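You operate a simulated robot arm through the tools that you are given. There is no shell and no other tool.

You run a simulated two-armed robot. Do the job below in one go: nothing can be reset, and whatever is moved stays where it is left.

## Task
Get ready for a voice call: 15 m band, USB, drive 50 W, microphone tone lamp lit.
Fine: hold the microphone steady with one hand while the other presses its tone button; leave it where it stands; send nothing; leave the other controls.
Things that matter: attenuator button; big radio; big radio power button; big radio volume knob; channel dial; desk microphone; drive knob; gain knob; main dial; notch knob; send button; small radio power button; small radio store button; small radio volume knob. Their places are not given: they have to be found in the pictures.

It is judged by the outcome, as a careful person would: the job done as asked, and still so three seconds after it is handed in. It fails if anything else is knocked over, pushed out of place, dropped, spilled or broken.

## Robot
Two 6-joint arms with two-finger grippers on one trunk that stands fixed in place. Base frame: the origin is at the foot of the trunk, x ahead of it, y to its left, z up; the work surface is at about z = 0.75. Units: m, rad, N and s.
The left shoulder is at [0.03, 0.178, 0.938], the right one opposite. With the tool pointing down near the work surface each hand reaches from about 0.46 to 0.84 m from the base axis, measured 20 degrees to its own side. Payload 2.54 kg a hand.
The tool frame of a hand sits at the grasp point between the pads (the TCP): z along the fingers, y along the line on which they close. The tips reach 0.03 m beyond it. Largest opening 0.116 m; the body of the gripper starts 0.095 m behind the TCP.
Orientation is told as [roll, pitch, yaw] about the base's x, y, z axes, in that order, counted from this pose: with the fingers straight down and closing along the base's y, the tool's x points along the base's -x, its y along +y and its z along -z.

## Interface
- The arms move only by the tool play_rows. It takes "left_commands", "right_commands" or both (then of equal length, played together; a hand with none holds still); each is a list of rows, each a list of 7 numbers: the closure in counts, from 0 (fully open) to 255 (shut), then the shift along the tool's x, y, z in m, then the turn, a rotation vector about the tool's x, y, z in degrees. In form: [[grip, tx, ty, tz, wx, wy, wz], ...]. A call has 1 to 20 rows; each row is the pose to reach, as a shift and turn from the pose commanded when the call began, along the tool's axes at that moment. Each row takes 0.2 s and may step no farther than 0.05 m and 0.15 rad from the row before; otherwise, or with a gripper value out of range, the whole call is refused. Where a pose cannot be reached the arm comes as near as it can. A force on the tool above 90 N (or 10 N above the force at the start of the call, whichever is more), or a blocked arm, ends the call early, and 0.2 s more pass. The fingers move at their own pace (about 0.153 m/s each) and stop on an object; they squeeze with about 28 N. The grip force told is the motor's: it shows also when the fingers shut on nothing. Time passes only in rows, and 0.2 s behind the last, so rows that repeat a pose let the fingers close. It gives the time, the measured TCP pose, the force on the tool (base axes), the opening and the grip force at its end, in the units of the frame above (readings bear some noise), with the torque about the TCP (base axes, N m) and any sound that the robot's microphone picked up, and new pictures: "views" is both (left out), scene, wrist or none (wrist: the cameras of the hands that moved).
- Cameras (640 x 400 px; columns grow to the right, rows downward): "scene" is now at [0.0406, 0.0028, 1.6509]; the picture's right is [0.05, -1.00, 0.00], its down [-0.83, -0.04, -0.55] and it looks along [0.55, 0.03, -0.83] (base axes); focal length 344 px, centre (320, 200). "left" rides on the left gripper at [0.069, 0.015, -0.122] in its tool frame; the picture's right is [-0.21, 0.98, 0.00], its down [-0.83, -0.18, -0.53] and it looks along [-0.52, -0.11, 0.85] (tool axes); focal length 251 px, centre (320, 200). "right" rides on the right gripper at [0.069, -0.015, -0.122] in its tool frame; the picture's right is [0.21, 0.98, 0.00], its down [-0.83, 0.18, -0.53] and it looks along [-0.52, 0.11, 0.85] (tool axes); focal length 251 px, centre (320, 200).
- lift_body(by): slides the trunk up (or, below 0, down) by that many m; the arms and the scene camera ride with it, the base frame stays. It gives what a move gives, with no picture.
- head_to(pan, tilt): turns the head with the scene camera to pan (to the left, within 2.496 rad either way) and tilt (down, from -0.506 to 1.204), counted from straight ahead of the robot. It gives what a move gives, and a new picture of the scene camera.
- measure_at(camera, pixels): for up to 12 pixels [column, row] of the newest picture of that camera ("zoom" is the newest enlarged one), the place [x, y, z] in the base frame of the surface seen there, good to about 0.002 m. It takes no simulated time.
- zoom(camera, box): a new picture of the part [left, top, right, bottom] of that camera's present view, enlarged. It takes no simulated time.
- finish_job(): hands the job in; it is judged then, once.

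Unless the task says otherwise, let go and move clear before handing in.

The tools are called after "Call:" by a JSON object that holds its "name" and its "arguments". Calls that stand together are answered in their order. play_rows: Moves the arms, as the interface text tells. Its arguments: {"type":"object","properties":{"left_commands":{"type":"array"},"right_commands":{"type":"array"},"views":{"type":"string","enum":["both","scene","wrist","none"]}},"required":[]} The other tools are called the same way: lift_body (by) slides the trunk up or down; head_to (pan, tilt) turns the head that bears the scene camera; measure_at (camera, pixels) gives the place of the surface under pixels of a picture; zoom (camera, box) takes an enlarged picture of a part of a camera's view; finish_job () hands the job in.

At the start:

```text
time_s: 0.0
left_tcp_pos: [0.452, 0.1525, 1.0433]
left_tool_rot: [0.001, 0.001, 0.001]
left_ft_force: [-0.6, 0.8, -0.4]
left_ft_torque: [0.0, 0.0, 0.01]
left_grip_width: 0.1157
left_finger_force: 0.0
right_tcp_pos: [0.5136, -0.2683, 1.0799]
right_tool_rot: [-0.001, -0.001, 0.001]
right_ft_force: [-0.2, 0.0, 0.1]
right_ft_torque: [-0.01, 0.0, 0.01]
right_grip_width: 0.1158
right_finger_force: 0.0
trunk travel left (down, up): [-0.15, 0.39]
head pan, tilt: [0.049, 0.988]
```

scene: 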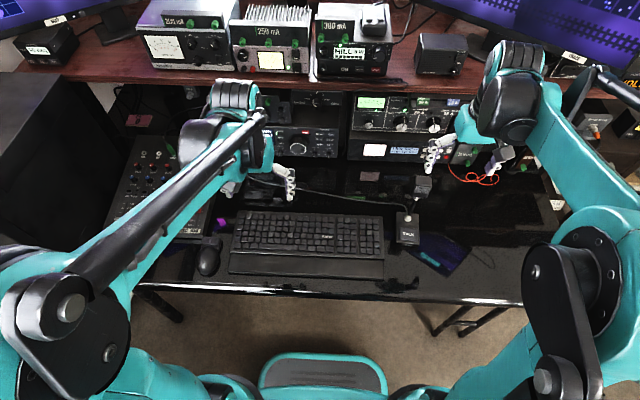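
right: 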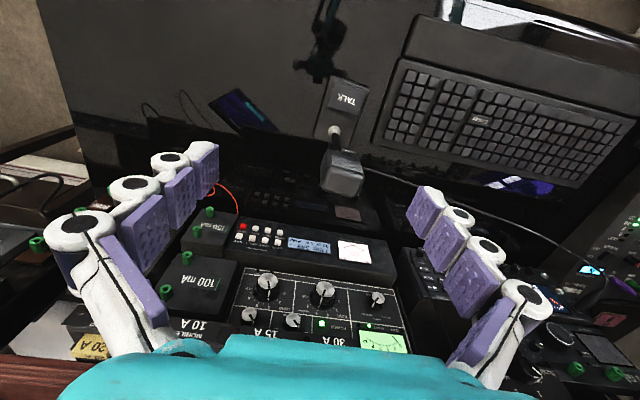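
left: 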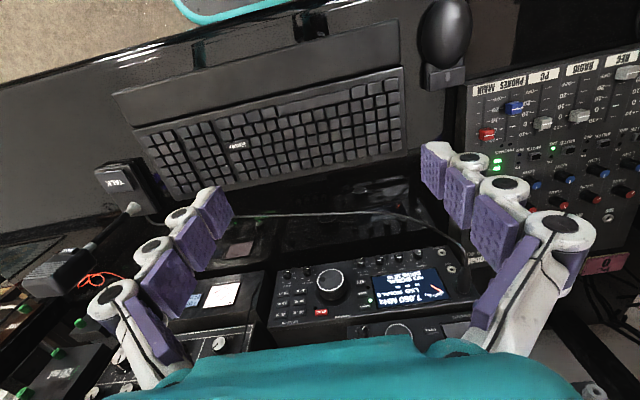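

The scene shows a desk with radios under a shelf, a desk microphone near pixel (408,225), and a radio with a display at about (300,140). I'll zoom in on these before moving anything.

Call:
{"name": "zoom", "arguments": {"camera": "scene", "box": [220, 80, 380, 200]}}

Call:
{"name": "zoom", "arguments": {"camera": "scene", "box": [340, 80, 500, 200]}}

Call:
{"name": "zoom", "arguments": {"camera": "left", "box": [220, 220, 500, 395]}}

Call:
{"name": "zoom", "arguments": {"camera": "right", "box": [170, 60, 450, 370]}}

```text
3.33 times, centred on (300, 140) of scene
```

zoom: 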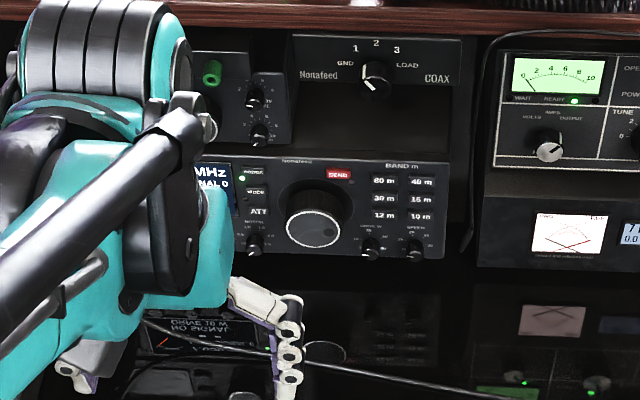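

```text
3.33 times, centred on (420, 140) of scene
```

zoom: 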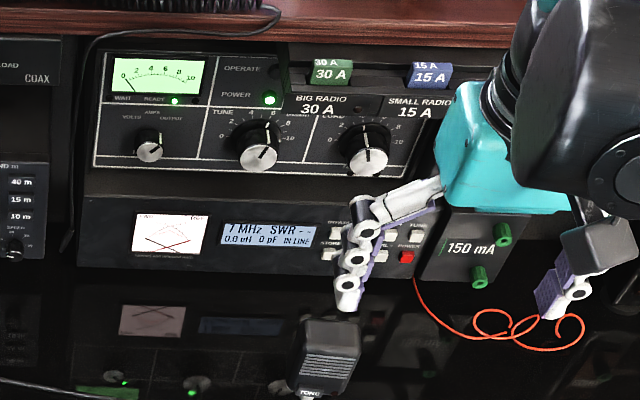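

```text
2.29 times, centred on (360, 308) of left
```

zoom: 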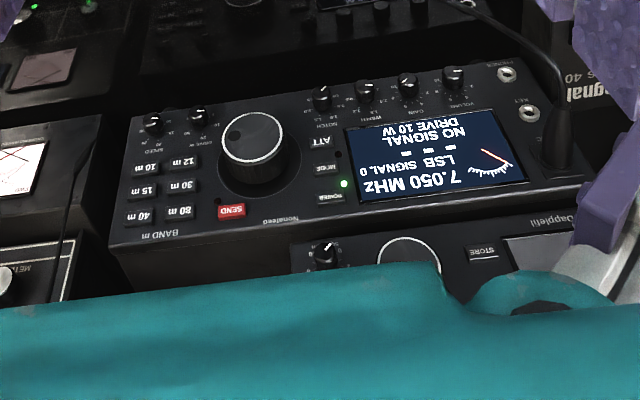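

```text
1.29 times, centred on (310, 215) of right
```

zoom: 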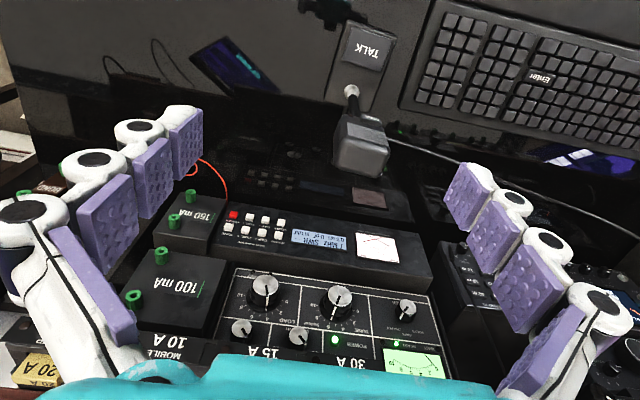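

The left-wrist view shows the big radio at 7.050 MHz, LSB, DRIVE 10 W, with POWER, MODE, ATT, SEND and the band buttons visible. I'll zoom in closer on its panel and on the microphone.

Call:
{"name": "zoom", "arguments": {"camera": "left", "box": [265, 255, 385, 330]}}

Call:
{"name": "zoom", "arguments": {"camera": "scene", "box": [265, 110, 345, 170]}}

Call:
{"name": "zoom", "arguments": {"camera": "scene", "box": [370, 160, 450, 260]}}

Call:
{"name": "zoom", "arguments": {"camera": "right", "box": [290, 60, 400, 220]}}

Call:
{"name": "zoom", "arguments": {"camera": "left", "box": [10, 140, 170, 310]}}

```text
5.33 times, centred on (325, 292) of left
```

zoom: 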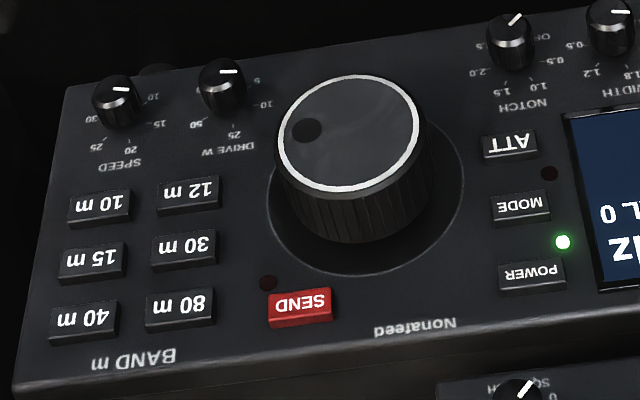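

```text
6.67 times, centred on (305, 140) of scene
```

zoom: 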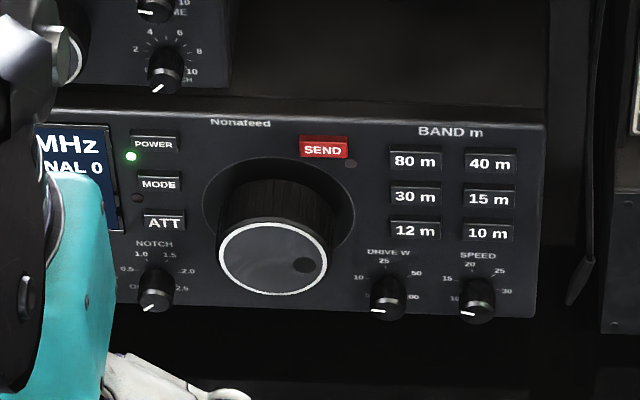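

```text
4.00 times, centred on (410, 210) of scene
```

zoom: 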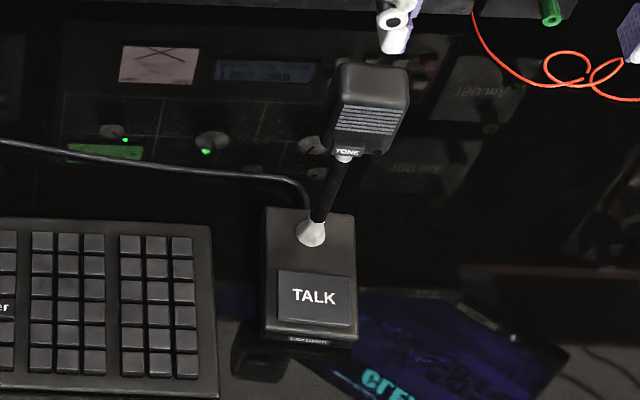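

```text
2.50 times, centred on (345, 140) of right
```

zoom: 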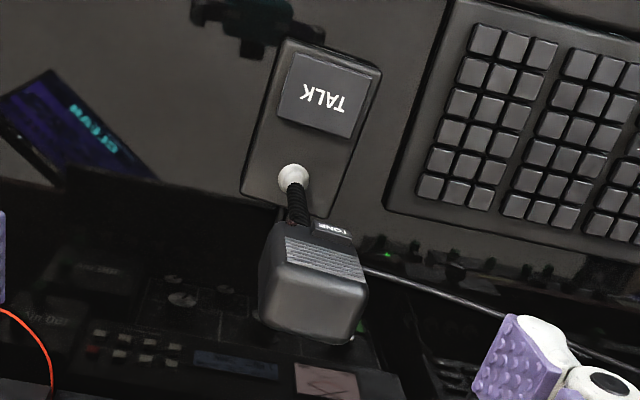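

```text
2.35 times, centred on (90, 225) of left
```

zoom: 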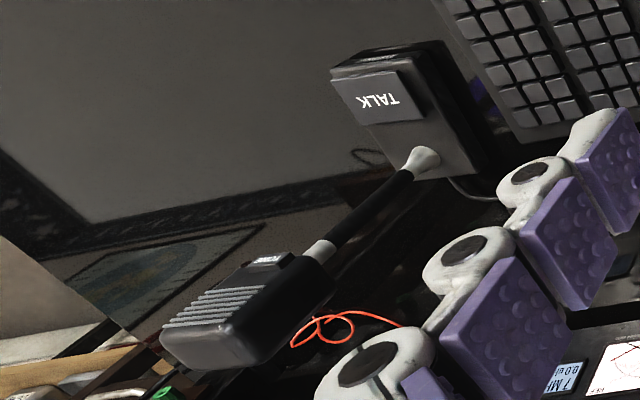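

The mic's TONE button sits on the low end of its head (scene zoom ~(347,150), full frame ~(407,197)), and TALK is on the base. Next I'll measure the mic and the radio panel parts.

Call:
{"name": "zoom", "arguments": {"camera": "scene", "box": [390, 165, 430, 255]}}

Call:
{"name": "measure_at", "arguments": {"camera": "scene", "pixels": [[408, 198], [413, 178], [415, 188], [420, 192], [403, 190], [407, 205], [398, 217], [408, 234], [387, 242], [427, 245], [388, 213], [425, 215]]}}

Call:
{"name": "zoom", "arguments": {"camera": "scene", "box": [265, 110, 345, 170]}}

Call:
{"name": "measure_at", "arguments": {"camera": "zoom", "pixels": [[489, 199], [413, 197], [488, 165], [488, 233], [386, 290], [386, 303], [159, 184], [163, 221], [155, 144], [323, 150], [272, 258], [480, 300]]}}

```text
4.44 times, centred on (410, 210) of scene
```

zoom: 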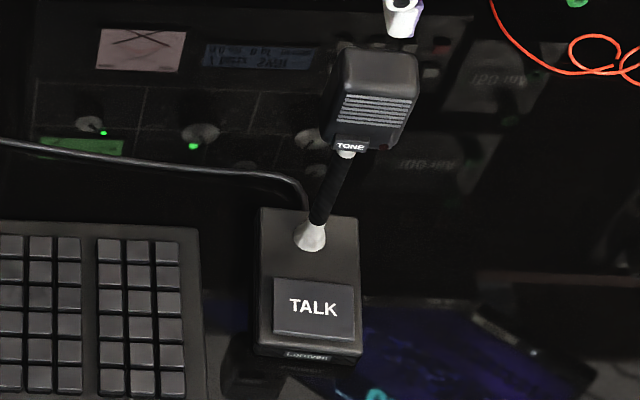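

```text
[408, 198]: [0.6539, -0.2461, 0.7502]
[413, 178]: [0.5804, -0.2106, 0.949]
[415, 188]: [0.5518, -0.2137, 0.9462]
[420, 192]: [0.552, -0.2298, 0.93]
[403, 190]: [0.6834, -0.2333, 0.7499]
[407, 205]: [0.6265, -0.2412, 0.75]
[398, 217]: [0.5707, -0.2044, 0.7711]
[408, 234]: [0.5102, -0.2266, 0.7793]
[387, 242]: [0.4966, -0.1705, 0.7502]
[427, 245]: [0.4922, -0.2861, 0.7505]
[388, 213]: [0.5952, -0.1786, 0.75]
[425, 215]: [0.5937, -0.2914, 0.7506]
```

```text
6.67 times, centred on (305, 140) of scene
```

zoom: 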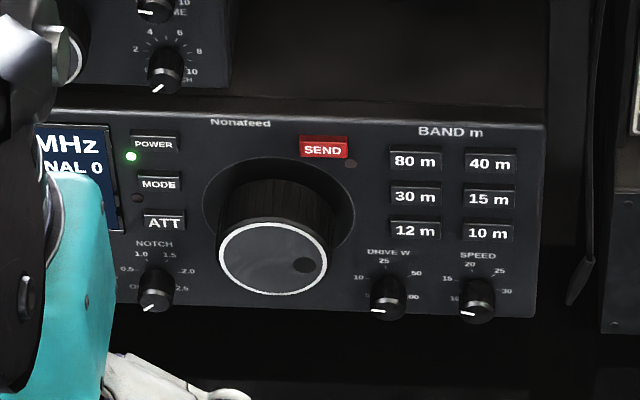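

```text
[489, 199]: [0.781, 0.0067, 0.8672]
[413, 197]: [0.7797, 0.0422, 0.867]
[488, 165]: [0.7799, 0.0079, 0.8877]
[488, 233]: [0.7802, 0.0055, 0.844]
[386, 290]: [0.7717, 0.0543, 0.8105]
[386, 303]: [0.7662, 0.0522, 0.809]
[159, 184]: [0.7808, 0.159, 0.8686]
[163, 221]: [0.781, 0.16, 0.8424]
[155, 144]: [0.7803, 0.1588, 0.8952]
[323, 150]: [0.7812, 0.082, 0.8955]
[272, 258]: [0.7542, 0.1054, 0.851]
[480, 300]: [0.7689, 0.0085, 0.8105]
```

The panel is at about x=0.78 and the buttons push along +x. My earlier mic pixels missed the head, so I'll measure it again through a tight zoom.

Call:
{"name": "zoom", "arguments": {"camera": "scene", "box": [395, 170, 435, 210]}}

Call:
{"name": "zoom", "arguments": {"camera": "scene", "box": [120, 90, 280, 190]}}

Call:
{"name": "measure_at", "arguments": {"camera": "scene", "pixels": [[280, 92], [330, 88], [430, 92], [400, 88], [350, 100], [345, 155], [420, 150], [470, 160], [300, 200], [384, 272], [470, 265], [60, 70]]}}

```text
10.00 times, centred on (415, 190) of scene
```

zoom: 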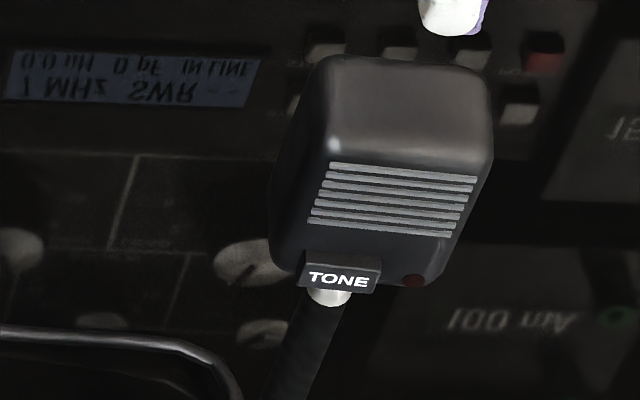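

```text
4.00 times, centred on (200, 140) of scene
```

zoom: 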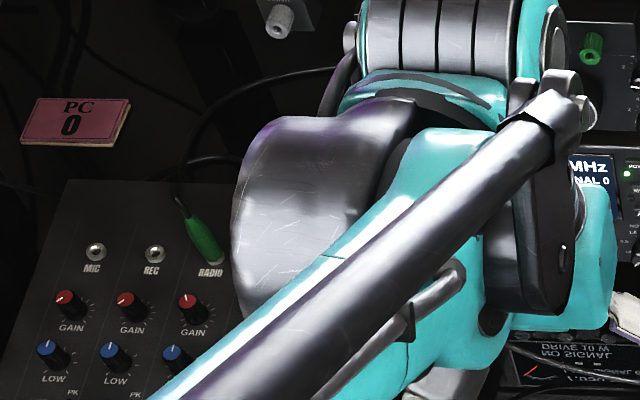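

```text
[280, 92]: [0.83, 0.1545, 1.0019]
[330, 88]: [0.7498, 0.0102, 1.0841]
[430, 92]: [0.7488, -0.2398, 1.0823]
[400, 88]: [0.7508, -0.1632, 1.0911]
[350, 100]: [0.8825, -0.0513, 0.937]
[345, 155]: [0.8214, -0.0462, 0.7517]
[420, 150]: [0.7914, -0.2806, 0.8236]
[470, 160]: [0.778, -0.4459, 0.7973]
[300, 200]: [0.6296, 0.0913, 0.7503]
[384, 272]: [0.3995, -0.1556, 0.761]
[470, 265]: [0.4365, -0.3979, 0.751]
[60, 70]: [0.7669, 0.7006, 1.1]
```

The zoom shows TONE at (338,280) and a dark red lamp at (413,281) at the front-bottom of the mic head. I'll measure points on the mic head.

Call:
{"name": "zoom", "arguments": {"camera": "scene", "box": [395, 170, 435, 210]}}

Call:
{"name": "measure_at", "arguments": {"camera": "zoom", "pixels": [[312, 278], [338, 280], [362, 284], [340, 258], [413, 281], [350, 205], [440, 210], [400, 150], [340, 80], [470, 80], [285, 190], [320, 310]]}}

Call:
{"name": "measure_at", "arguments": {"camera": "scene", "pixels": [[416, 199], [413, 207], [411, 215], [407, 216], [402, 228], [412, 238], [396, 243], [416, 245], [396, 214], [417, 216]]}}

```text
10.00 times, centred on (415, 190) of scene
```

zoom: 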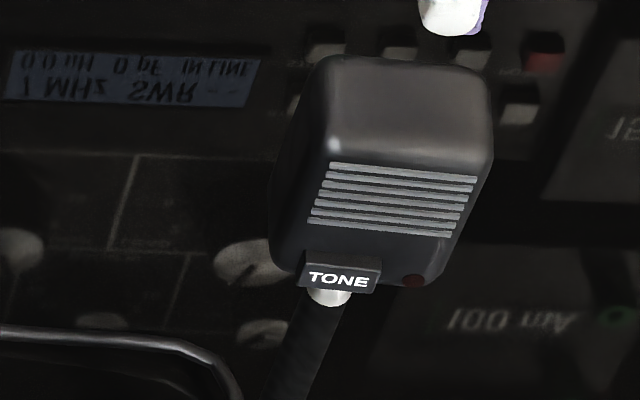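

```text
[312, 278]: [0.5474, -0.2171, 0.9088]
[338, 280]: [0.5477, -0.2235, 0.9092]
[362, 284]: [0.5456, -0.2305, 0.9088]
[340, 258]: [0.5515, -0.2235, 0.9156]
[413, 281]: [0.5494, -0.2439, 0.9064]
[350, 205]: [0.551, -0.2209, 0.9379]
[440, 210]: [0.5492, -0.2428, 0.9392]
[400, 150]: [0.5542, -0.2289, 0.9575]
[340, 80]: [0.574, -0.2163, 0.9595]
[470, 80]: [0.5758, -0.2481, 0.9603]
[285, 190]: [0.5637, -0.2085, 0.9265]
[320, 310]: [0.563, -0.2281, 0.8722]
```

```text
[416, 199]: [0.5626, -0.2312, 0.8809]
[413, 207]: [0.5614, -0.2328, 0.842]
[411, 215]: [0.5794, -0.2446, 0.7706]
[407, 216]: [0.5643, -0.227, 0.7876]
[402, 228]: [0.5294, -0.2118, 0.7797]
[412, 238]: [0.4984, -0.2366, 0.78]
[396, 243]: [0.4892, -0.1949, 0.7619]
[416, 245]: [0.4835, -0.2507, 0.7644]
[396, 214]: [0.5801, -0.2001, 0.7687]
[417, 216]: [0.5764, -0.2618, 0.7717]
```

The mic head runs z 0.895–0.96 at y≈-0.23, with TONE at about (0.546,-0.224,0.909). First I'll bring the left hand forward and tilt the fingers towards the big radio panel. That clears the scene view and gives a frontal wrist view.

Call:
{"name": "play_rows", "arguments": {"left_commands": [[0, -0.015, -0.009, 0.009, 0, -6, 0], [0, -0.03, -0.018, 0.018, 0, -12, 0], [0, -0.045, -0.027, 0.027, 0, -18, 0], [0, -0.06, -0.036, 0.036, 0, -24, 0], [0, -0.075, -0.045, 0.045, 0, -30, 0], [0, -0.09, -0.054, 0.054, 0, -36, 0], [0, -0.105, -0.063, 0.063, 0, -42, 0], [0, -0.12, -0.072, 0.072, 0, -48, 0], [0, -0.135, -0.081, 0.081, 0, -54, 0], [0, -0.148, -0.09, 0.09, 0, -60, 0]]}}

```text
time_s: 2.2
left_tcp_pos: [0.6023, 0.0633, 0.9556]
left_tool_rot: [-0.002, -1.048, 0.0]
left_ft_force: [-0.1, 0.5, 0.1]
left_ft_torque: [0.0, 0.0, -0.03]
left_grip_width: 0.1159
left_finger_force: 0.1
right_tcp_pos: [0.5139, -0.2697, 1.0805]
right_tool_rot: [0.0, -0.001, 0.001]
right_ft_force: [0.1, 0.0, -0.7]
right_ft_torque: [0.03, -0.01, 0.02]
right_grip_width: 0.116
right_finger_force: 0.1
trunk travel left (down, up): [-0.15, 0.39]
head pan, tilt: [0.049, 0.988]
```

scene: 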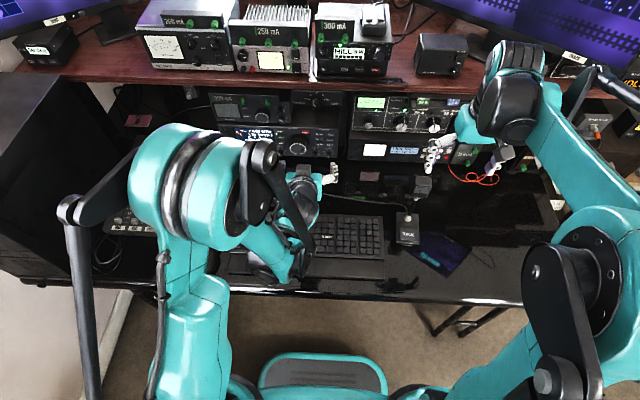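
left: 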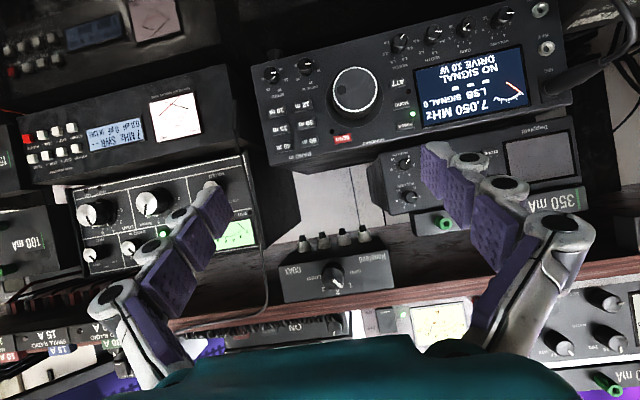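

The big radio panel is now fully visible in the left wrist view (upside down, (255–560, 0–170)). I'll zoom in on it and on the scene view of the radio.

Call:
{"name": "zoom", "arguments": {"camera": "left", "box": [250, 10, 410, 180]}}

Call:
{"name": "zoom", "arguments": {"camera": "scene", "box": [205, 85, 345, 165]}}

Call:
{"name": "zoom", "arguments": {"camera": "left", "box": [255, 50, 325, 95]}}

```text
2.35 times, centred on (330, 95) of left
```

zoom: 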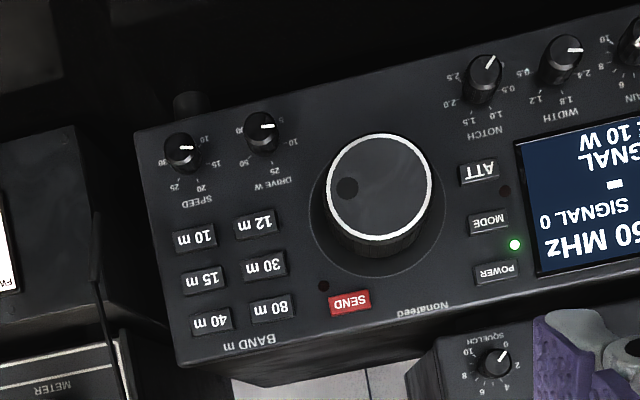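

```text
4.57 times, centred on (275, 125) of scene
```

zoom: 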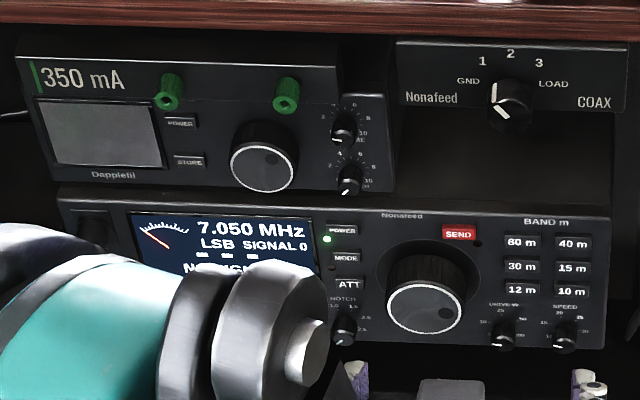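

```text
8.89 times, centred on (290, 72) of left
```

zoom: 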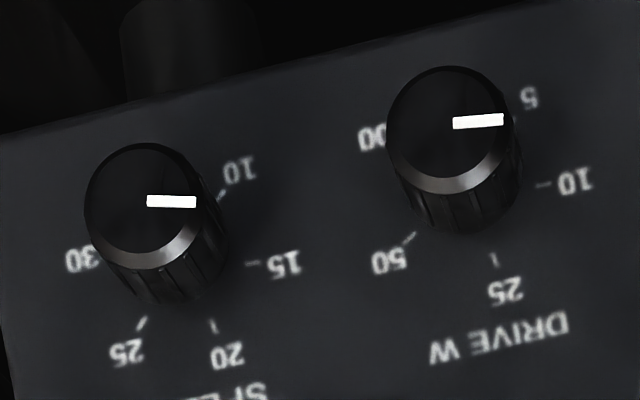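

DRIVE points at 10 and 50 is roughly 130° clockwise from there. I'll shut the left fingers and bring the tip to about 2 cm in front of the 15 m button, then compare the measurements from both cameras.

Call:
{"name": "measure_at", "arguments": {"camera": "left", "pixels": [[278, 129], [282, 110], [275, 147], [301, 122], [299, 104], [300, 68], [271, 75], [397, 104], [395, 85], [400, 127], [342, 138], [352, 90]]}}

Call:
{"name": "play_rows", "arguments": {"left_commands": [[255, 0, 0, 0, 0, 0, 0], [255, 0, 0, 0, 0, 0, 0], [255, 0.001, -0.019, 0.03, 0, 0, 0], [255, 0.002, -0.037, 0.06, 0, 0, 0], [255, 0.003, -0.0558, 0.09, 0, 0, 0], [255, 0.003, -0.0558, 0.12, 0, 0, 0], [255, 0.003, -0.0558, 0.1459, 0, 0, 0], [255, 0.003, -0.0558, 0.1459, 0, 0, 0]]}}

```text
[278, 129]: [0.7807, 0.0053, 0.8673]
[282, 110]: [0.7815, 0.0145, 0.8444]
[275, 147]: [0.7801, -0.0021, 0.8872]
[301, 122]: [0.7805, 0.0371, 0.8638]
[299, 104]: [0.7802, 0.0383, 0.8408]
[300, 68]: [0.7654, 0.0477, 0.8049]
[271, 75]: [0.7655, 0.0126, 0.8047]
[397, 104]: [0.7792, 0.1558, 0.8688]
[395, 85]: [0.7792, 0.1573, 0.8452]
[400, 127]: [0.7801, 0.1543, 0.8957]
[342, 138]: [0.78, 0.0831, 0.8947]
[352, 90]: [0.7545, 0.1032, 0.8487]
```

```text
time_s: 4.0
left_tcp_pos: [0.7264, 0.0058, 0.8785]
left_tool_rot: [0.0, -1.046, 0.0]
left_ft_force: [-0.5, -0.6, 0.4]
left_ft_torque: [0.0, 0.0, 0.0]
left_grip_width: 0.0
left_finger_force: 27.4
right_tcp_pos: [0.5118, -0.2672, 1.0796]
right_tool_rot: [0.001, 0.001, -0.001]
right_ft_force: [-0.3, 0.4, 0.6]
right_ft_torque: [0.0, -0.02, 0.01]
right_grip_width: 0.1159
right_finger_force: 0.1
trunk travel left (down, up): [-0.15, 0.39]
head pan, tilt: [0.049, 0.988]
```

scene: 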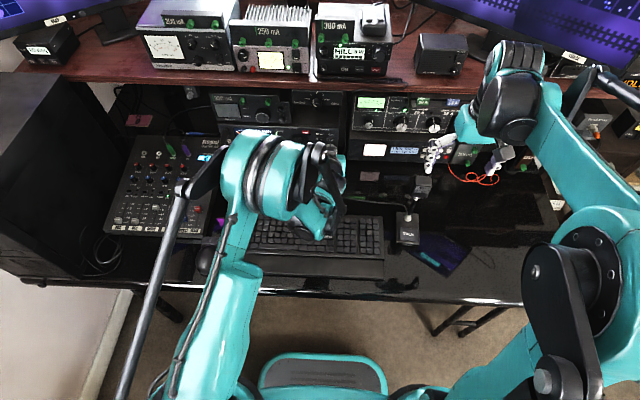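
left: 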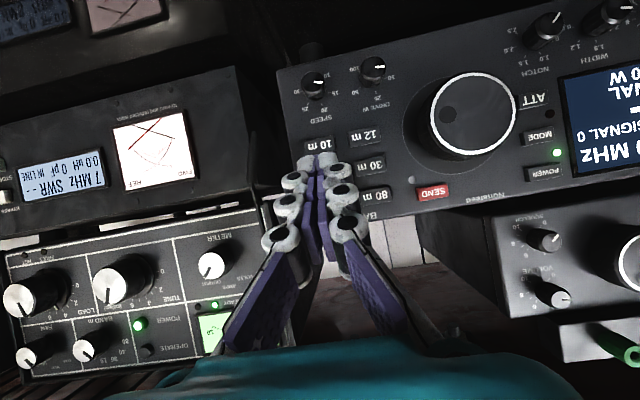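

The shut fingertips now sit in front of the band buttons near (315,160), and the 10 m, 12 m and 30 m labels are visible. I'll zoom in to check alignment with 15 m.

Call:
{"name": "zoom", "arguments": {"camera": "left", "box": [250, 100, 410, 260]}}

Call:
{"name": "zoom", "arguments": {"camera": "scene", "box": [280, 110, 360, 170]}}

Call:
{"name": "measure_at", "arguments": {"camera": "left", "pixels": [[312, 160], [322, 158], [328, 160], [308, 163], [317, 165], [319, 145]]}}

```text
2.50 times, centred on (330, 180) of left
```

zoom: 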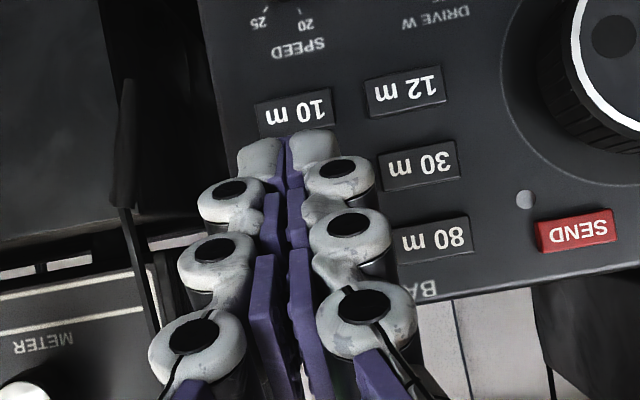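

```text
6.67 times, centred on (320, 140) of scene
```

zoom: 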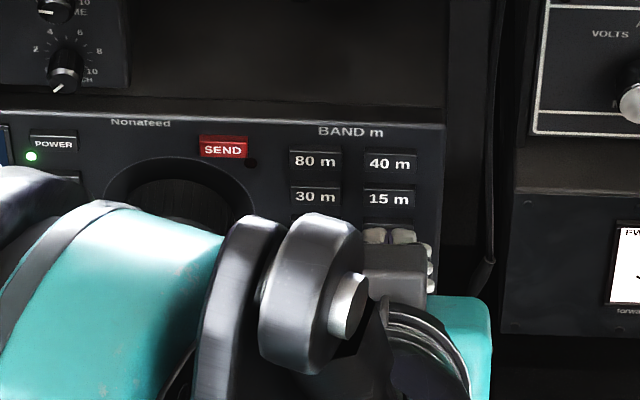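

```text
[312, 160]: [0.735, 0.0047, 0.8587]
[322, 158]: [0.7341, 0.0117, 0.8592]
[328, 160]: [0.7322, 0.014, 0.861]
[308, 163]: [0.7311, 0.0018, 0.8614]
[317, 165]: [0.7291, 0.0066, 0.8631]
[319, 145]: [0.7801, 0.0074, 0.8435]
```

The scene zoom shows the two tip ends at (375,236) and (403,237), just below the 15 m label. I'll measure them to calibrate the tip.

Call:
{"name": "measure_at", "arguments": {"camera": "zoom", "pixels": [[375, 236], [403, 237], [375, 231], [403, 232], [389, 240], [388, 199], [430, 252], [390, 224]]}}

```text
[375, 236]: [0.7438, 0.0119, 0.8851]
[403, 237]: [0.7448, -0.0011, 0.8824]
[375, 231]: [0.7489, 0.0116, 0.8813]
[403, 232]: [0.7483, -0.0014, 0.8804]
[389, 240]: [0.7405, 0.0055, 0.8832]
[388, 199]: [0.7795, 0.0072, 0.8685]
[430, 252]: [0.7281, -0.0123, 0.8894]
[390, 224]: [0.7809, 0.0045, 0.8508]
```

The tip's upper front corner is at about (0.751,0.006,0.879), so it needs to come down about 8 mm to line up with 15 m (z 0.867). I'll lower and advance to roughly 1 cm short of the button.

Call:
{"name": "play_rows", "arguments": {"left_commands": [[255, -0.0003, 0.0005, 0.0085, 0, 0, 0], [255, -0.0006, 0.001, 0.017, 0, 0, 0], [255, -0.0006, 0.001, 0.017, 0, 0, 0]]}}

Call:
{"name": "zoom", "arguments": {"camera": "scene", "box": [280, 110, 360, 170]}}

Call:
{"name": "measure_at", "arguments": {"camera": "zoom", "pixels": [[375, 236], [403, 237], [375, 231], [403, 232], [389, 235], [375, 226], [403, 226], [388, 199]]}}

```text
time_s: 4.8
left_tcp_pos: [0.7421, 0.0071, 0.8708]
left_tool_rot: [0.001, -1.047, 0.0]
left_ft_force: [0.5, 0.2, -0.1]
left_ft_torque: [-0.02, -0.01, 0.03]
left_grip_width: 0.0001
left_finger_force: 28.2
right_tcp_pos: [0.513, -0.2683, 1.0794]
right_tool_rot: [0.001, 0.0, 0.001]
right_ft_force: [0.1, -0.6, -0.4]
right_ft_torque: [-0.01, -0.02, 0.05]
right_grip_width: 0.1164
right_finger_force: 0.1
trunk travel left (down, up): [-0.15, 0.39]
head pan, tilt: [0.049, 0.988]
```

scene: 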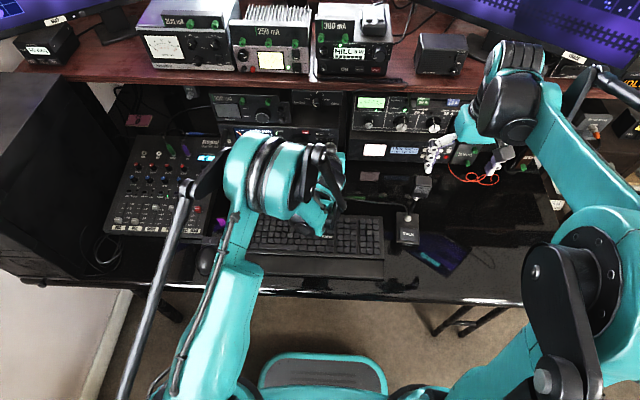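
left: 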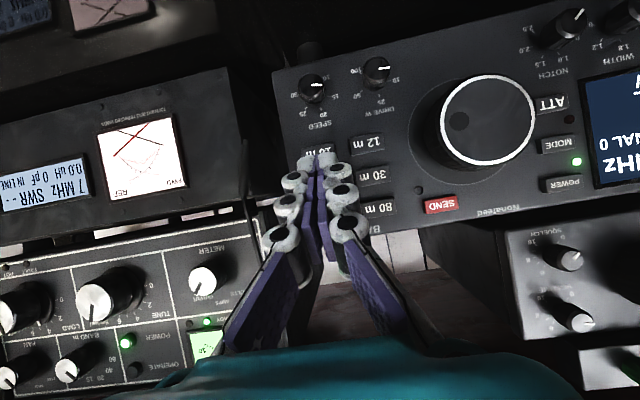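

```text
6.67 times, centred on (320, 140) of scene
```

zoom: 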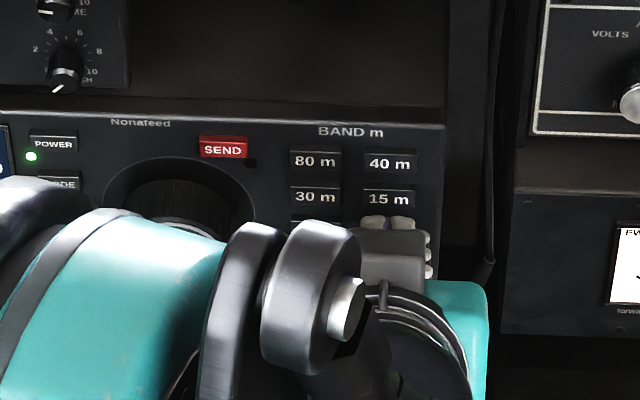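

```text
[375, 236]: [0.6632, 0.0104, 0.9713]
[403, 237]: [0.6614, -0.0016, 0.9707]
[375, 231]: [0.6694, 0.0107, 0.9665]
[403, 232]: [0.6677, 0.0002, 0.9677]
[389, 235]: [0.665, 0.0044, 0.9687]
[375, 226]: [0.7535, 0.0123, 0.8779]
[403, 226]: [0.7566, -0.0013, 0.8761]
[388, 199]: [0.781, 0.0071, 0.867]
```

The tip front is at about x=0.765–0.772 and z≈0.868, in line with 15 m. I'll advance in small steps along +x and watch the force and sound.

Call:
{"name": "play_rows", "arguments": {"left_commands": [[255, -0.0015, 0, 0.0026, 0, 0, 0], [255, -0.003, 0, 0.0052, 0, 0, 0], [255, -0.003, 0, 0.0052, 0, 0, 0]], "views": "none"}}

```text
time_s: 5.6
left_tcp_pos: [0.7477, 0.0083, 0.8703]
left_tool_rot: [0.001, -1.048, -0.002]
left_ft_force: [-1.1, 0.4, 1.4]
left_ft_torque: [0.01, -0.02, -0.02]
left_grip_width: 0.0
left_finger_force: 27.9
right_tcp_pos: [0.5126, -0.2697, 1.0808]
right_tool_rot: [0.001, 0.002, -0.001]
right_ft_force: [-0.6, -0.8, 1.0]
right_ft_torque: [0.01, -0.03, -0.01]
right_grip_width: 0.116
right_finger_force: 0.0
trunk travel left (down, up): [-0.15, 0.39]
head pan, tilt: [0.049, 0.988]
```

Call:
{"name": "play_rows", "arguments": {"left_commands": [[255, -0.001, 0, 0.0017, 0, 0, 0], [255, -0.001, 0, 0.0017, 0, 0, 0]], "views": "wrist"}}

Call:
{"name": "zoom", "arguments": {"camera": "left", "box": [270, 110, 390, 185]}}

Call:
{"name": "zoom", "arguments": {"camera": "scene", "box": [290, 110, 350, 155]}}

```text
time_s: 6.2
left_tcp_pos: [0.7488, 0.0074, 0.8702]
left_tool_rot: [-0.001, -1.047, 0.0]
left_ft_force: [0.4, 0.2, 0.3]
left_ft_torque: [-0.01, -0.01, -0.02]
left_grip_width: 0.0
left_finger_force: 27.9
right_tcp_pos: [0.5128, -0.2688, 1.0801]
right_tool_rot: [0.0, -0.001, 0.0]
right_ft_force: [0.3, -0.5, -0.1]
right_ft_torque: [0.0, -0.01, 0.0]
right_grip_width: 0.1159
right_finger_force: 0.0
trunk travel left (down, up): [-0.15, 0.39]
head pan, tilt: [0.049, 0.988]
```

left: 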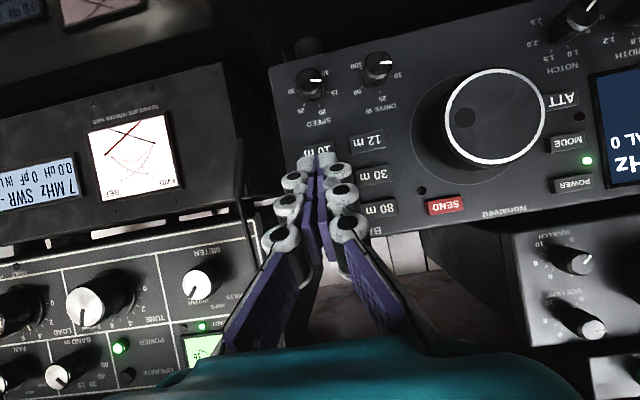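

```text
5.33 times, centred on (330, 148) of left
```

zoom: 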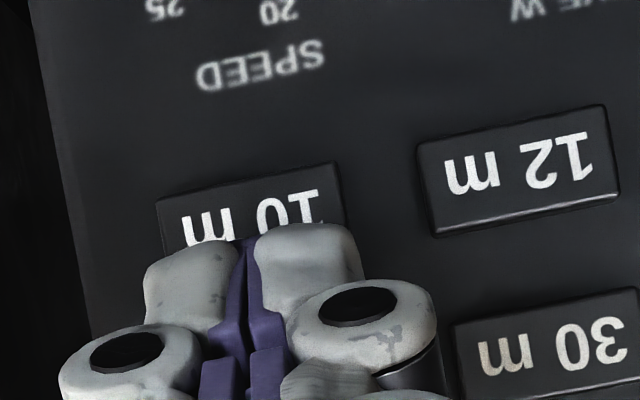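

```text
8.89 times, centred on (320, 132) of scene
```

zoom: 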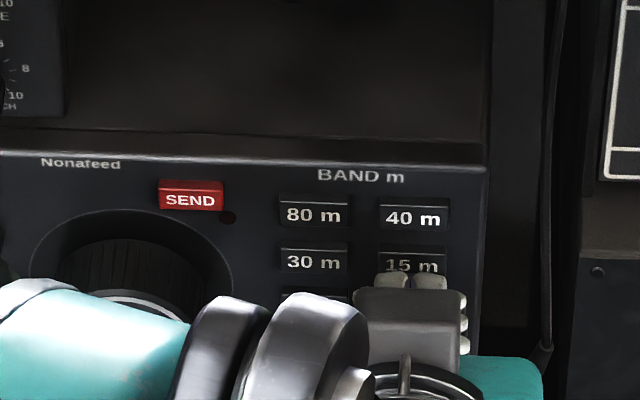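

The tip's top edge (scene zoom row 275) is just under the 15 m label (row 262) and is rising towards it as I advance, with no contact yet. I'll keep creeping forward.

Call:
{"name": "play_rows", "arguments": {"left_commands": [[255, -0.001, 0, 0.0017, 0, 0, 0], [255, -0.001, 0, 0.0017, 0, 0, 0]], "views": "none"}}

Call:
{"name": "zoom", "arguments": {"camera": "scene", "box": [290, 110, 350, 155]}}

Call:
{"name": "measure_at", "arguments": {"camera": "zoom", "pixels": [[390, 280], [390, 275], [430, 280], [430, 276], [412, 262], [430, 268], [390, 268]]}}

```text
time_s: 6.8
left_tcp_pos: [0.7517, 0.0081, 0.8699]
left_tool_rot: [-0.001, -1.047, 0.0]
left_ft_force: [-0.9, 1.0, 0.9]
left_ft_torque: [0.03, 0.0, 0.01]
left_grip_width: 0.0001
left_finger_force: 28.2
right_tcp_pos: [0.5133, -0.2699, 1.0792]
right_tool_rot: [0.001, 0.001, -0.001]
right_ft_force: [-0.3, -0.9, 0.2]
right_ft_torque: [-0.02, 0.01, 0.01]
right_grip_width: 0.1158
right_finger_force: 0.1
trunk travel left (down, up): [-0.15, 0.39]
head pan, tilt: [0.049, 0.988]
```

```text
8.89 times, centred on (320, 132) of scene
```

zoom: 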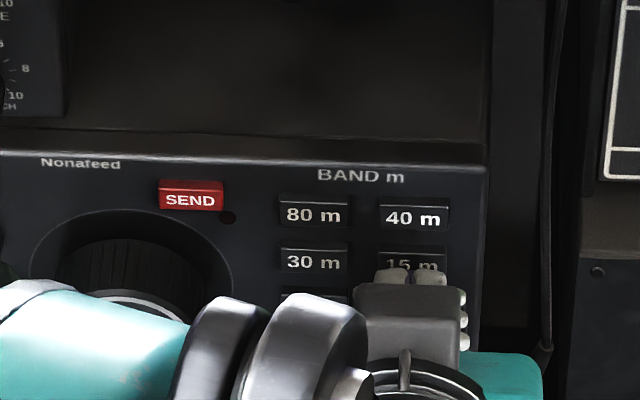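

```text
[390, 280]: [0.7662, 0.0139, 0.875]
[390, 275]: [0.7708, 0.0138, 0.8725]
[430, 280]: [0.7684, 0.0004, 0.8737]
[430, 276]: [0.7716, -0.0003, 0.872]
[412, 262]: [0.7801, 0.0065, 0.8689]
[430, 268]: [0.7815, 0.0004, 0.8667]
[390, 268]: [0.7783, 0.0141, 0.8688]
```

The tip is now at about x=0.774 with the button face at 0.780. I'll continue in 2 mm steps.

Call:
{"name": "play_rows", "arguments": {"left_commands": [[255, -0.001, 0, 0.0017, 0, 0, 0], [255, -0.002, 0, 0.0035, 0, 0, 0], [255, -0.002, 0, 0.0035, 0, 0, 0]], "views": "none"}}

```text
time_s: 7.6
left_tcp_pos: [0.7543, 0.0071, 0.8704]
left_tool_rot: [0.001, -1.047, 0.0]
left_ft_force: [-2.3, -0.6, 0.9]
left_ft_torque: [0.01, -0.03, 0.01]
left_grip_width: 0.0063
left_finger_force: 28.9
right_tcp_pos: [0.5126, -0.2701, 1.0796]
right_tool_rot: [0.001, -0.002, 0.001]
right_ft_force: [-0.8, 0.2, -0.3]
right_ft_torque: [0.0, -0.05, 0.0]
right_grip_width: 0.1158
right_finger_force: 0.1
trunk travel left (down, up): [-0.15, 0.39]
head pan, tilt: [0.049, 0.988]
heard: click
```

A click was heard at about 2 N. I'll back off 3 cm and read the display.

Call:
{"name": "play_rows", "arguments": {"left_commands": [[255, 0.0075, 0, -0.013, 0, 0, 0], [255, 0.015, 0, -0.026, 0, 0, 0], [255, 0.0225, 0, -0.039, 0, 0, 0], [255, 0.03, 0.02, -0.052, 0, 0, 0], [255, 0.03, 0.04, -0.06, 0, 0, 0]]}}

Call:
{"name": "zoom", "arguments": {"camera": "left", "box": [440, 40, 640, 170]}}

Call:
{"name": "zoom", "arguments": {"camera": "left", "box": [250, 30, 450, 170]}}

```text
time_s: 8.8
left_tcp_pos: [0.6888, 0.0475, 0.8739]
left_tool_rot: [0.0, -1.046, -0.001]
left_ft_force: [-0.4, 0.4, -0.5]
left_ft_torque: [0.05, -0.03, -0.05]
left_grip_width: 0.0
left_finger_force: 28.4
right_tcp_pos: [0.5128, -0.2687, 1.0799]
right_tool_rot: [-0.002, -0.001, 0.001]
right_ft_force: [-0.4, -0.2, 0.0]
right_ft_torque: [-0.02, -0.02, 0.04]
right_grip_width: 0.1158
right_finger_force: 0.1
trunk travel left (down, up): [-0.15, 0.39]
head pan, tilt: [0.049, 0.988]
```

scene: 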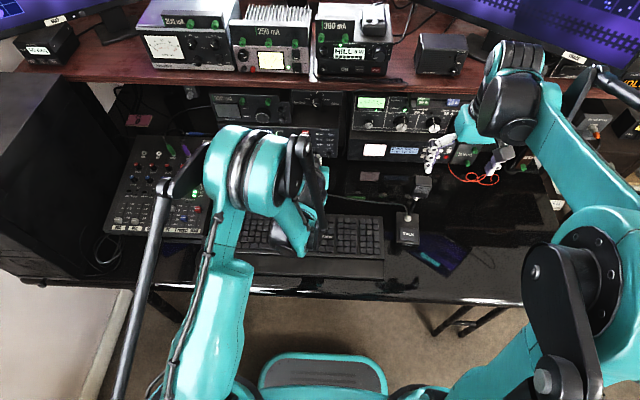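
left: 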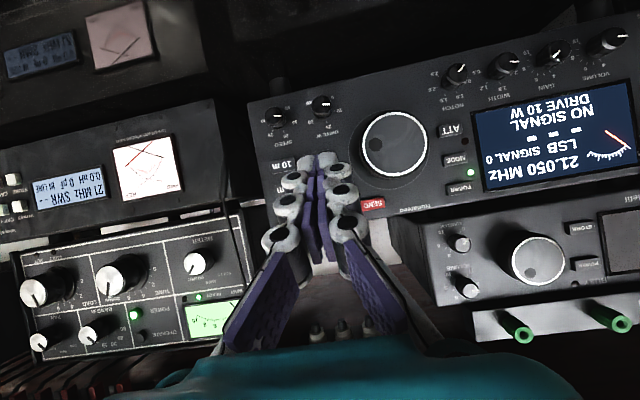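

```text
3.08 times, centred on (540, 105) of left
```

zoom: 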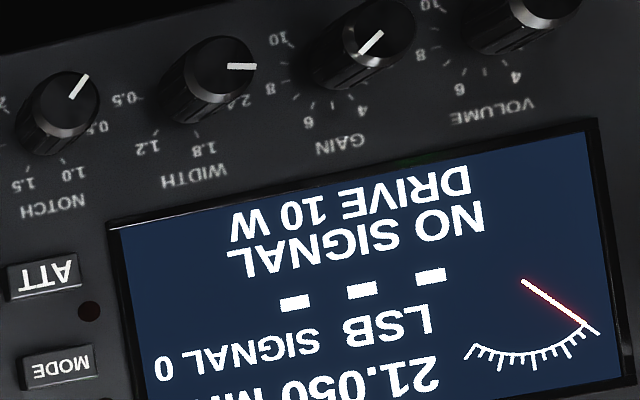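

```text
2.86 times, centred on (350, 100) of left
```

zoom: 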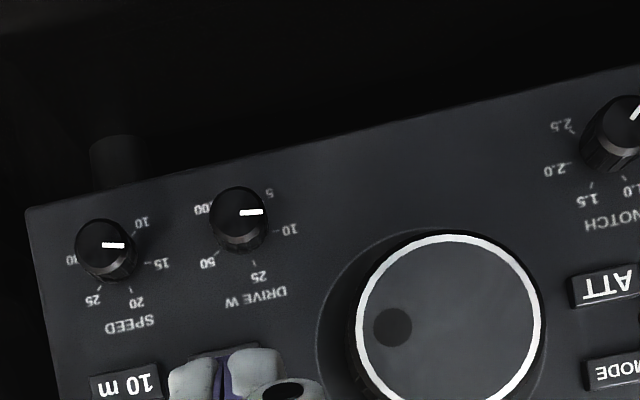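

The display now reads 21.050 MHz LSB, DRIVE 10 W, so 15 m registered. Next I'll move to about 2 cm in front of MODE at (0.780,0.158,0.869).

Call:
{"name": "play_rows", "arguments": {"left_commands": [[255, 0.0006, 0.03, 0.0003, 0, 0, 0], [255, 0.0012, 0.06, 0.0006, 0, 0, 0], [255, 0.0018, 0.09, 0.001, 0, 0, 0], [255, 0.0023, 0.111, 0.0013, 0, 0, 0], [255, -0.01, 0.111, 0.0222, 0, 0, 0], [255, -0.0219, 0.111, 0.0431, 0, 0, 0], [255, -0.0219, 0.111, 0.0431, 0, 0, 0]]}}

Call:
{"name": "zoom", "arguments": {"camera": "left", "box": [250, 60, 410, 220]}}

Call:
{"name": "zoom", "arguments": {"camera": "scene", "box": [240, 110, 320, 170]}}

```text
time_s: 10.4
left_tcp_pos: [0.7361, 0.1603, 0.8724]
left_tool_rot: [0.0, -1.046, 0.0]
left_ft_force: [0.3, -0.2, -0.1]
left_ft_torque: [-0.01, 0.02, 0.0]
left_grip_width: 0.0002
left_finger_force: 28.3
left hand out of reach, approached as far as the arm can: row 2, 3, 4
right_tcp_pos: [0.5137, -0.2688, 1.0805]
right_tool_rot: [0.001, 0.001, -0.001]
right_ft_force: [0.4, -0.1, -0.1]
right_ft_torque: [-0.03, 0.02, -0.01]
right_grip_width: 0.116
right_finger_force: 0.0
trunk travel left (down, up): [-0.15, 0.39]
head pan, tilt: [0.049, 0.988]
```

scene: 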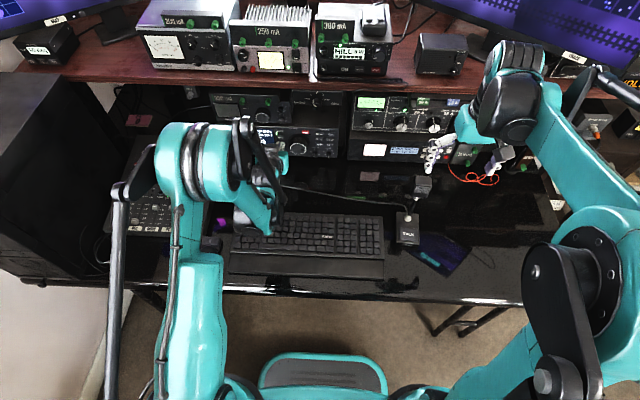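
left: 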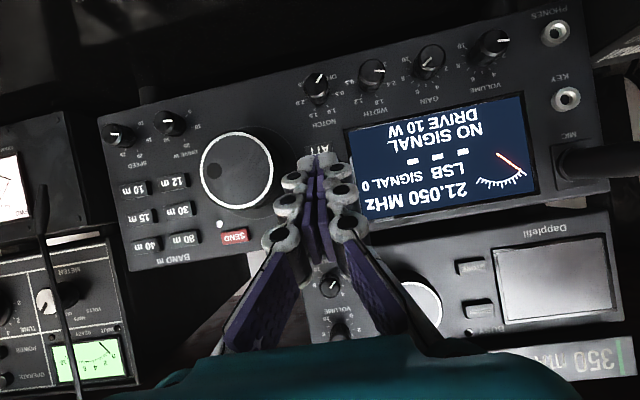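

```text
2.50 times, centred on (330, 140) of left
```

zoom: 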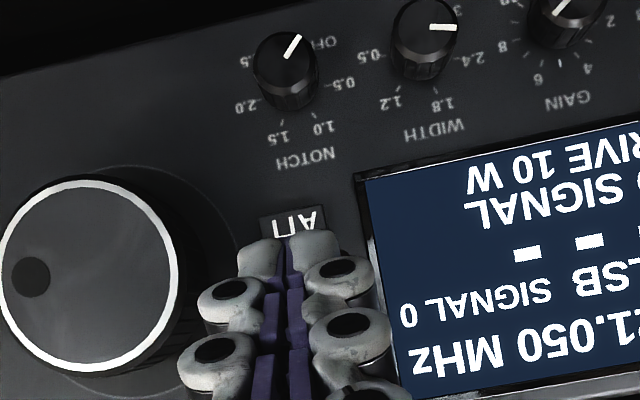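

```text
6.67 times, centred on (280, 140) of scene
```

zoom: 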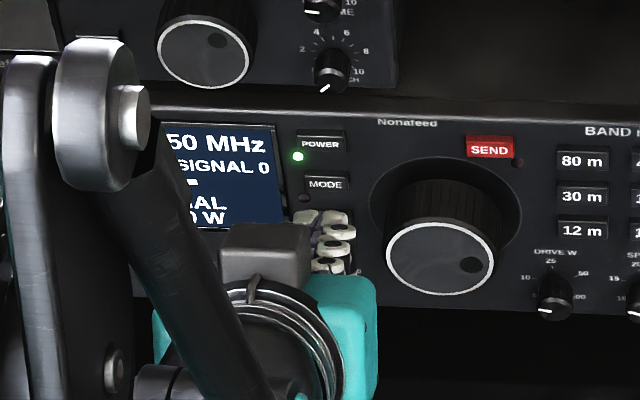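

Tips are just below MODE in the scene zoom ((320,215) against the label at (325,184)), and LSB is readable in both views. I'll measure the tips to confirm before advancing.

Call:
{"name": "measure_at", "arguments": {"camera": "zoom", "pixels": [[305, 217], [333, 217], [305, 213], [333, 213], [325, 184], [319, 144], [319, 222]]}}

Call:
{"name": "measure_at", "arguments": {"camera": "left", "pixels": [[306, 162], [327, 160], [317, 148]]}}

Call:
{"name": "play_rows", "arguments": {"left_commands": [[255, -0.0025, 0, 0.0043, 0, 0, 0], [255, -0.005, 0, 0.0087, 0, 0, 0], [255, -0.006, 0, 0.0104, 0, 0, 0], [255, -0.006, 0, 0.0104, 0, 0, 0]]}}

Call:
{"name": "zoom", "arguments": {"camera": "scene", "box": [250, 110, 310, 155]}}

```text
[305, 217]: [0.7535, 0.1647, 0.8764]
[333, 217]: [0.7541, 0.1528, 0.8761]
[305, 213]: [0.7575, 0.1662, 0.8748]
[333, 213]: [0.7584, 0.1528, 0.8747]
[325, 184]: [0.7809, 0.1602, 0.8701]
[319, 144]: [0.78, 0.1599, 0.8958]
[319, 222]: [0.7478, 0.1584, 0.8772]
```

```text
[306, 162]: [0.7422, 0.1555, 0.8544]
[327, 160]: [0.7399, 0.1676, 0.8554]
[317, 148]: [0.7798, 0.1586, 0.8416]
```

```text
time_s: 11.4
left_tcp_pos: [0.7484, 0.1587, 0.873]
left_tool_rot: [0.0, -1.047, 0.0]
left_ft_force: [-0.1, 0.0, -0.5]
left_ft_torque: [-0.01, -0.06, 0.01]
left_grip_width: 0.0004
left_finger_force: 28.7
right_tcp_pos: [0.513, -0.2691, 1.0799]
right_tool_rot: [0.002, -0.001, -0.001]
right_ft_force: [1.0, -0.3, -0.5]
right_ft_torque: [-0.02, -0.02, 0.04]
right_grip_width: 0.1158
right_finger_force: 0.2
trunk travel left (down, up): [-0.15, 0.39]
head pan, tilt: [0.049, 0.988]
```

scene: 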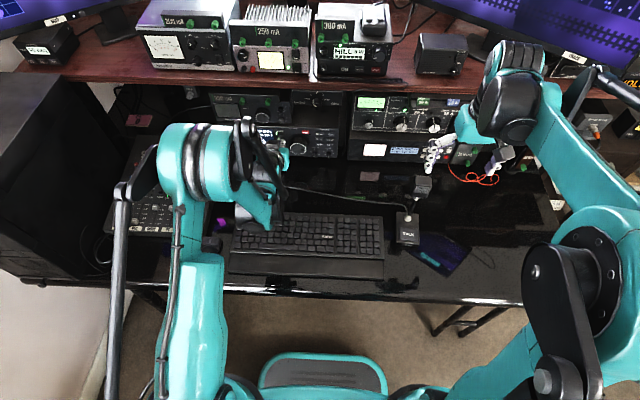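
left: 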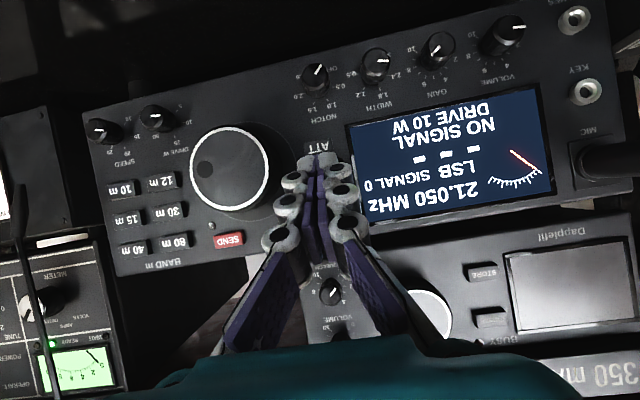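

```text
8.89 times, centred on (280, 132) of scene
```

zoom: 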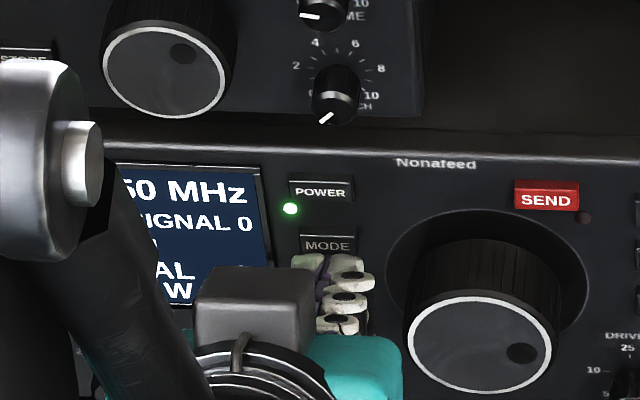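

Tips are just short of MODE and well aligned below its label. I'll creep forward until it clicks.

Call:
{"name": "play_rows", "arguments": {"left_commands": [[255, -0.001, 0, 0.0017, 0, 0, 0], [255, -0.002, 0, 0.0035, 0, 0, 0], [255, -0.002, 0, 0.0035, 0, 0, 0]], "views": "none"}}

```text
time_s: 12.2
left_tcp_pos: [0.7534, 0.1591, 0.8709]
left_tool_rot: [-0.003, -1.047, -0.001]
left_ft_force: [-1.2, -0.3, -0.8]
left_ft_torque: [-0.01, 0.04, 0.01]
left_grip_width: 0.0059
left_finger_force: 28.5
right_tcp_pos: [0.5126, -0.269, 1.08]
right_tool_rot: [0.0, 0.001, -0.001]
right_ft_force: [0.6, 0.0, -0.4]
right_ft_torque: [0.0, 0.0, 0.0]
right_grip_width: 0.116
right_finger_force: 0.0
trunk travel left (down, up): [-0.15, 0.39]
head pan, tilt: [0.049, 0.988]
```

There's contact (the fingers spread slightly) but no click yet. I'll go 1 mm further and look.

Call:
{"name": "play_rows", "arguments": {"left_commands": [[255, -0.0005, 0, 0.00087, 0, 0, 0], [255, -0.0005, 0, 0.00087, 0, 0, 0]], "views": "wrist"}}

```text
time_s: 12.8
left_tcp_pos: [0.7539, 0.1594, 0.873]
left_tool_rot: [0.001, -1.047, -0.001]
left_ft_force: [-1.7, 0.5, 1.2]
left_ft_torque: [-0.01, 0.0, 0.0]
left_grip_width: 0.0061
left_finger_force: 28.5
right_tcp_pos: [0.5124, -0.2686, 1.0787]
right_tool_rot: [-0.001, 0.001, -0.001]
right_ft_force: [0.6, -0.1, 0.3]
right_ft_torque: [-0.05, -0.03, -0.03]
right_grip_width: 0.116
right_finger_force: 0.0
trunk travel left (down, up): [-0.15, 0.39]
head pan, tilt: [0.049, 0.988]
heard: click
```

left: 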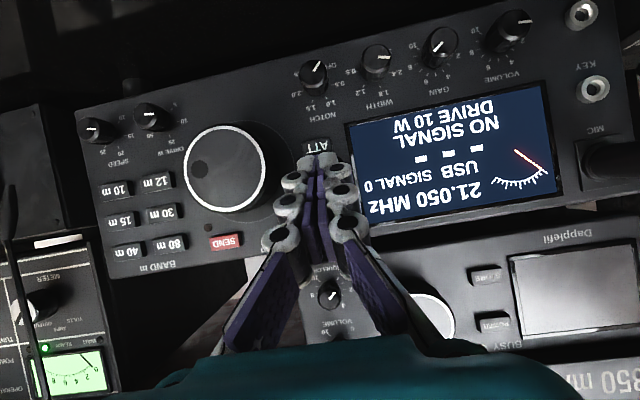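

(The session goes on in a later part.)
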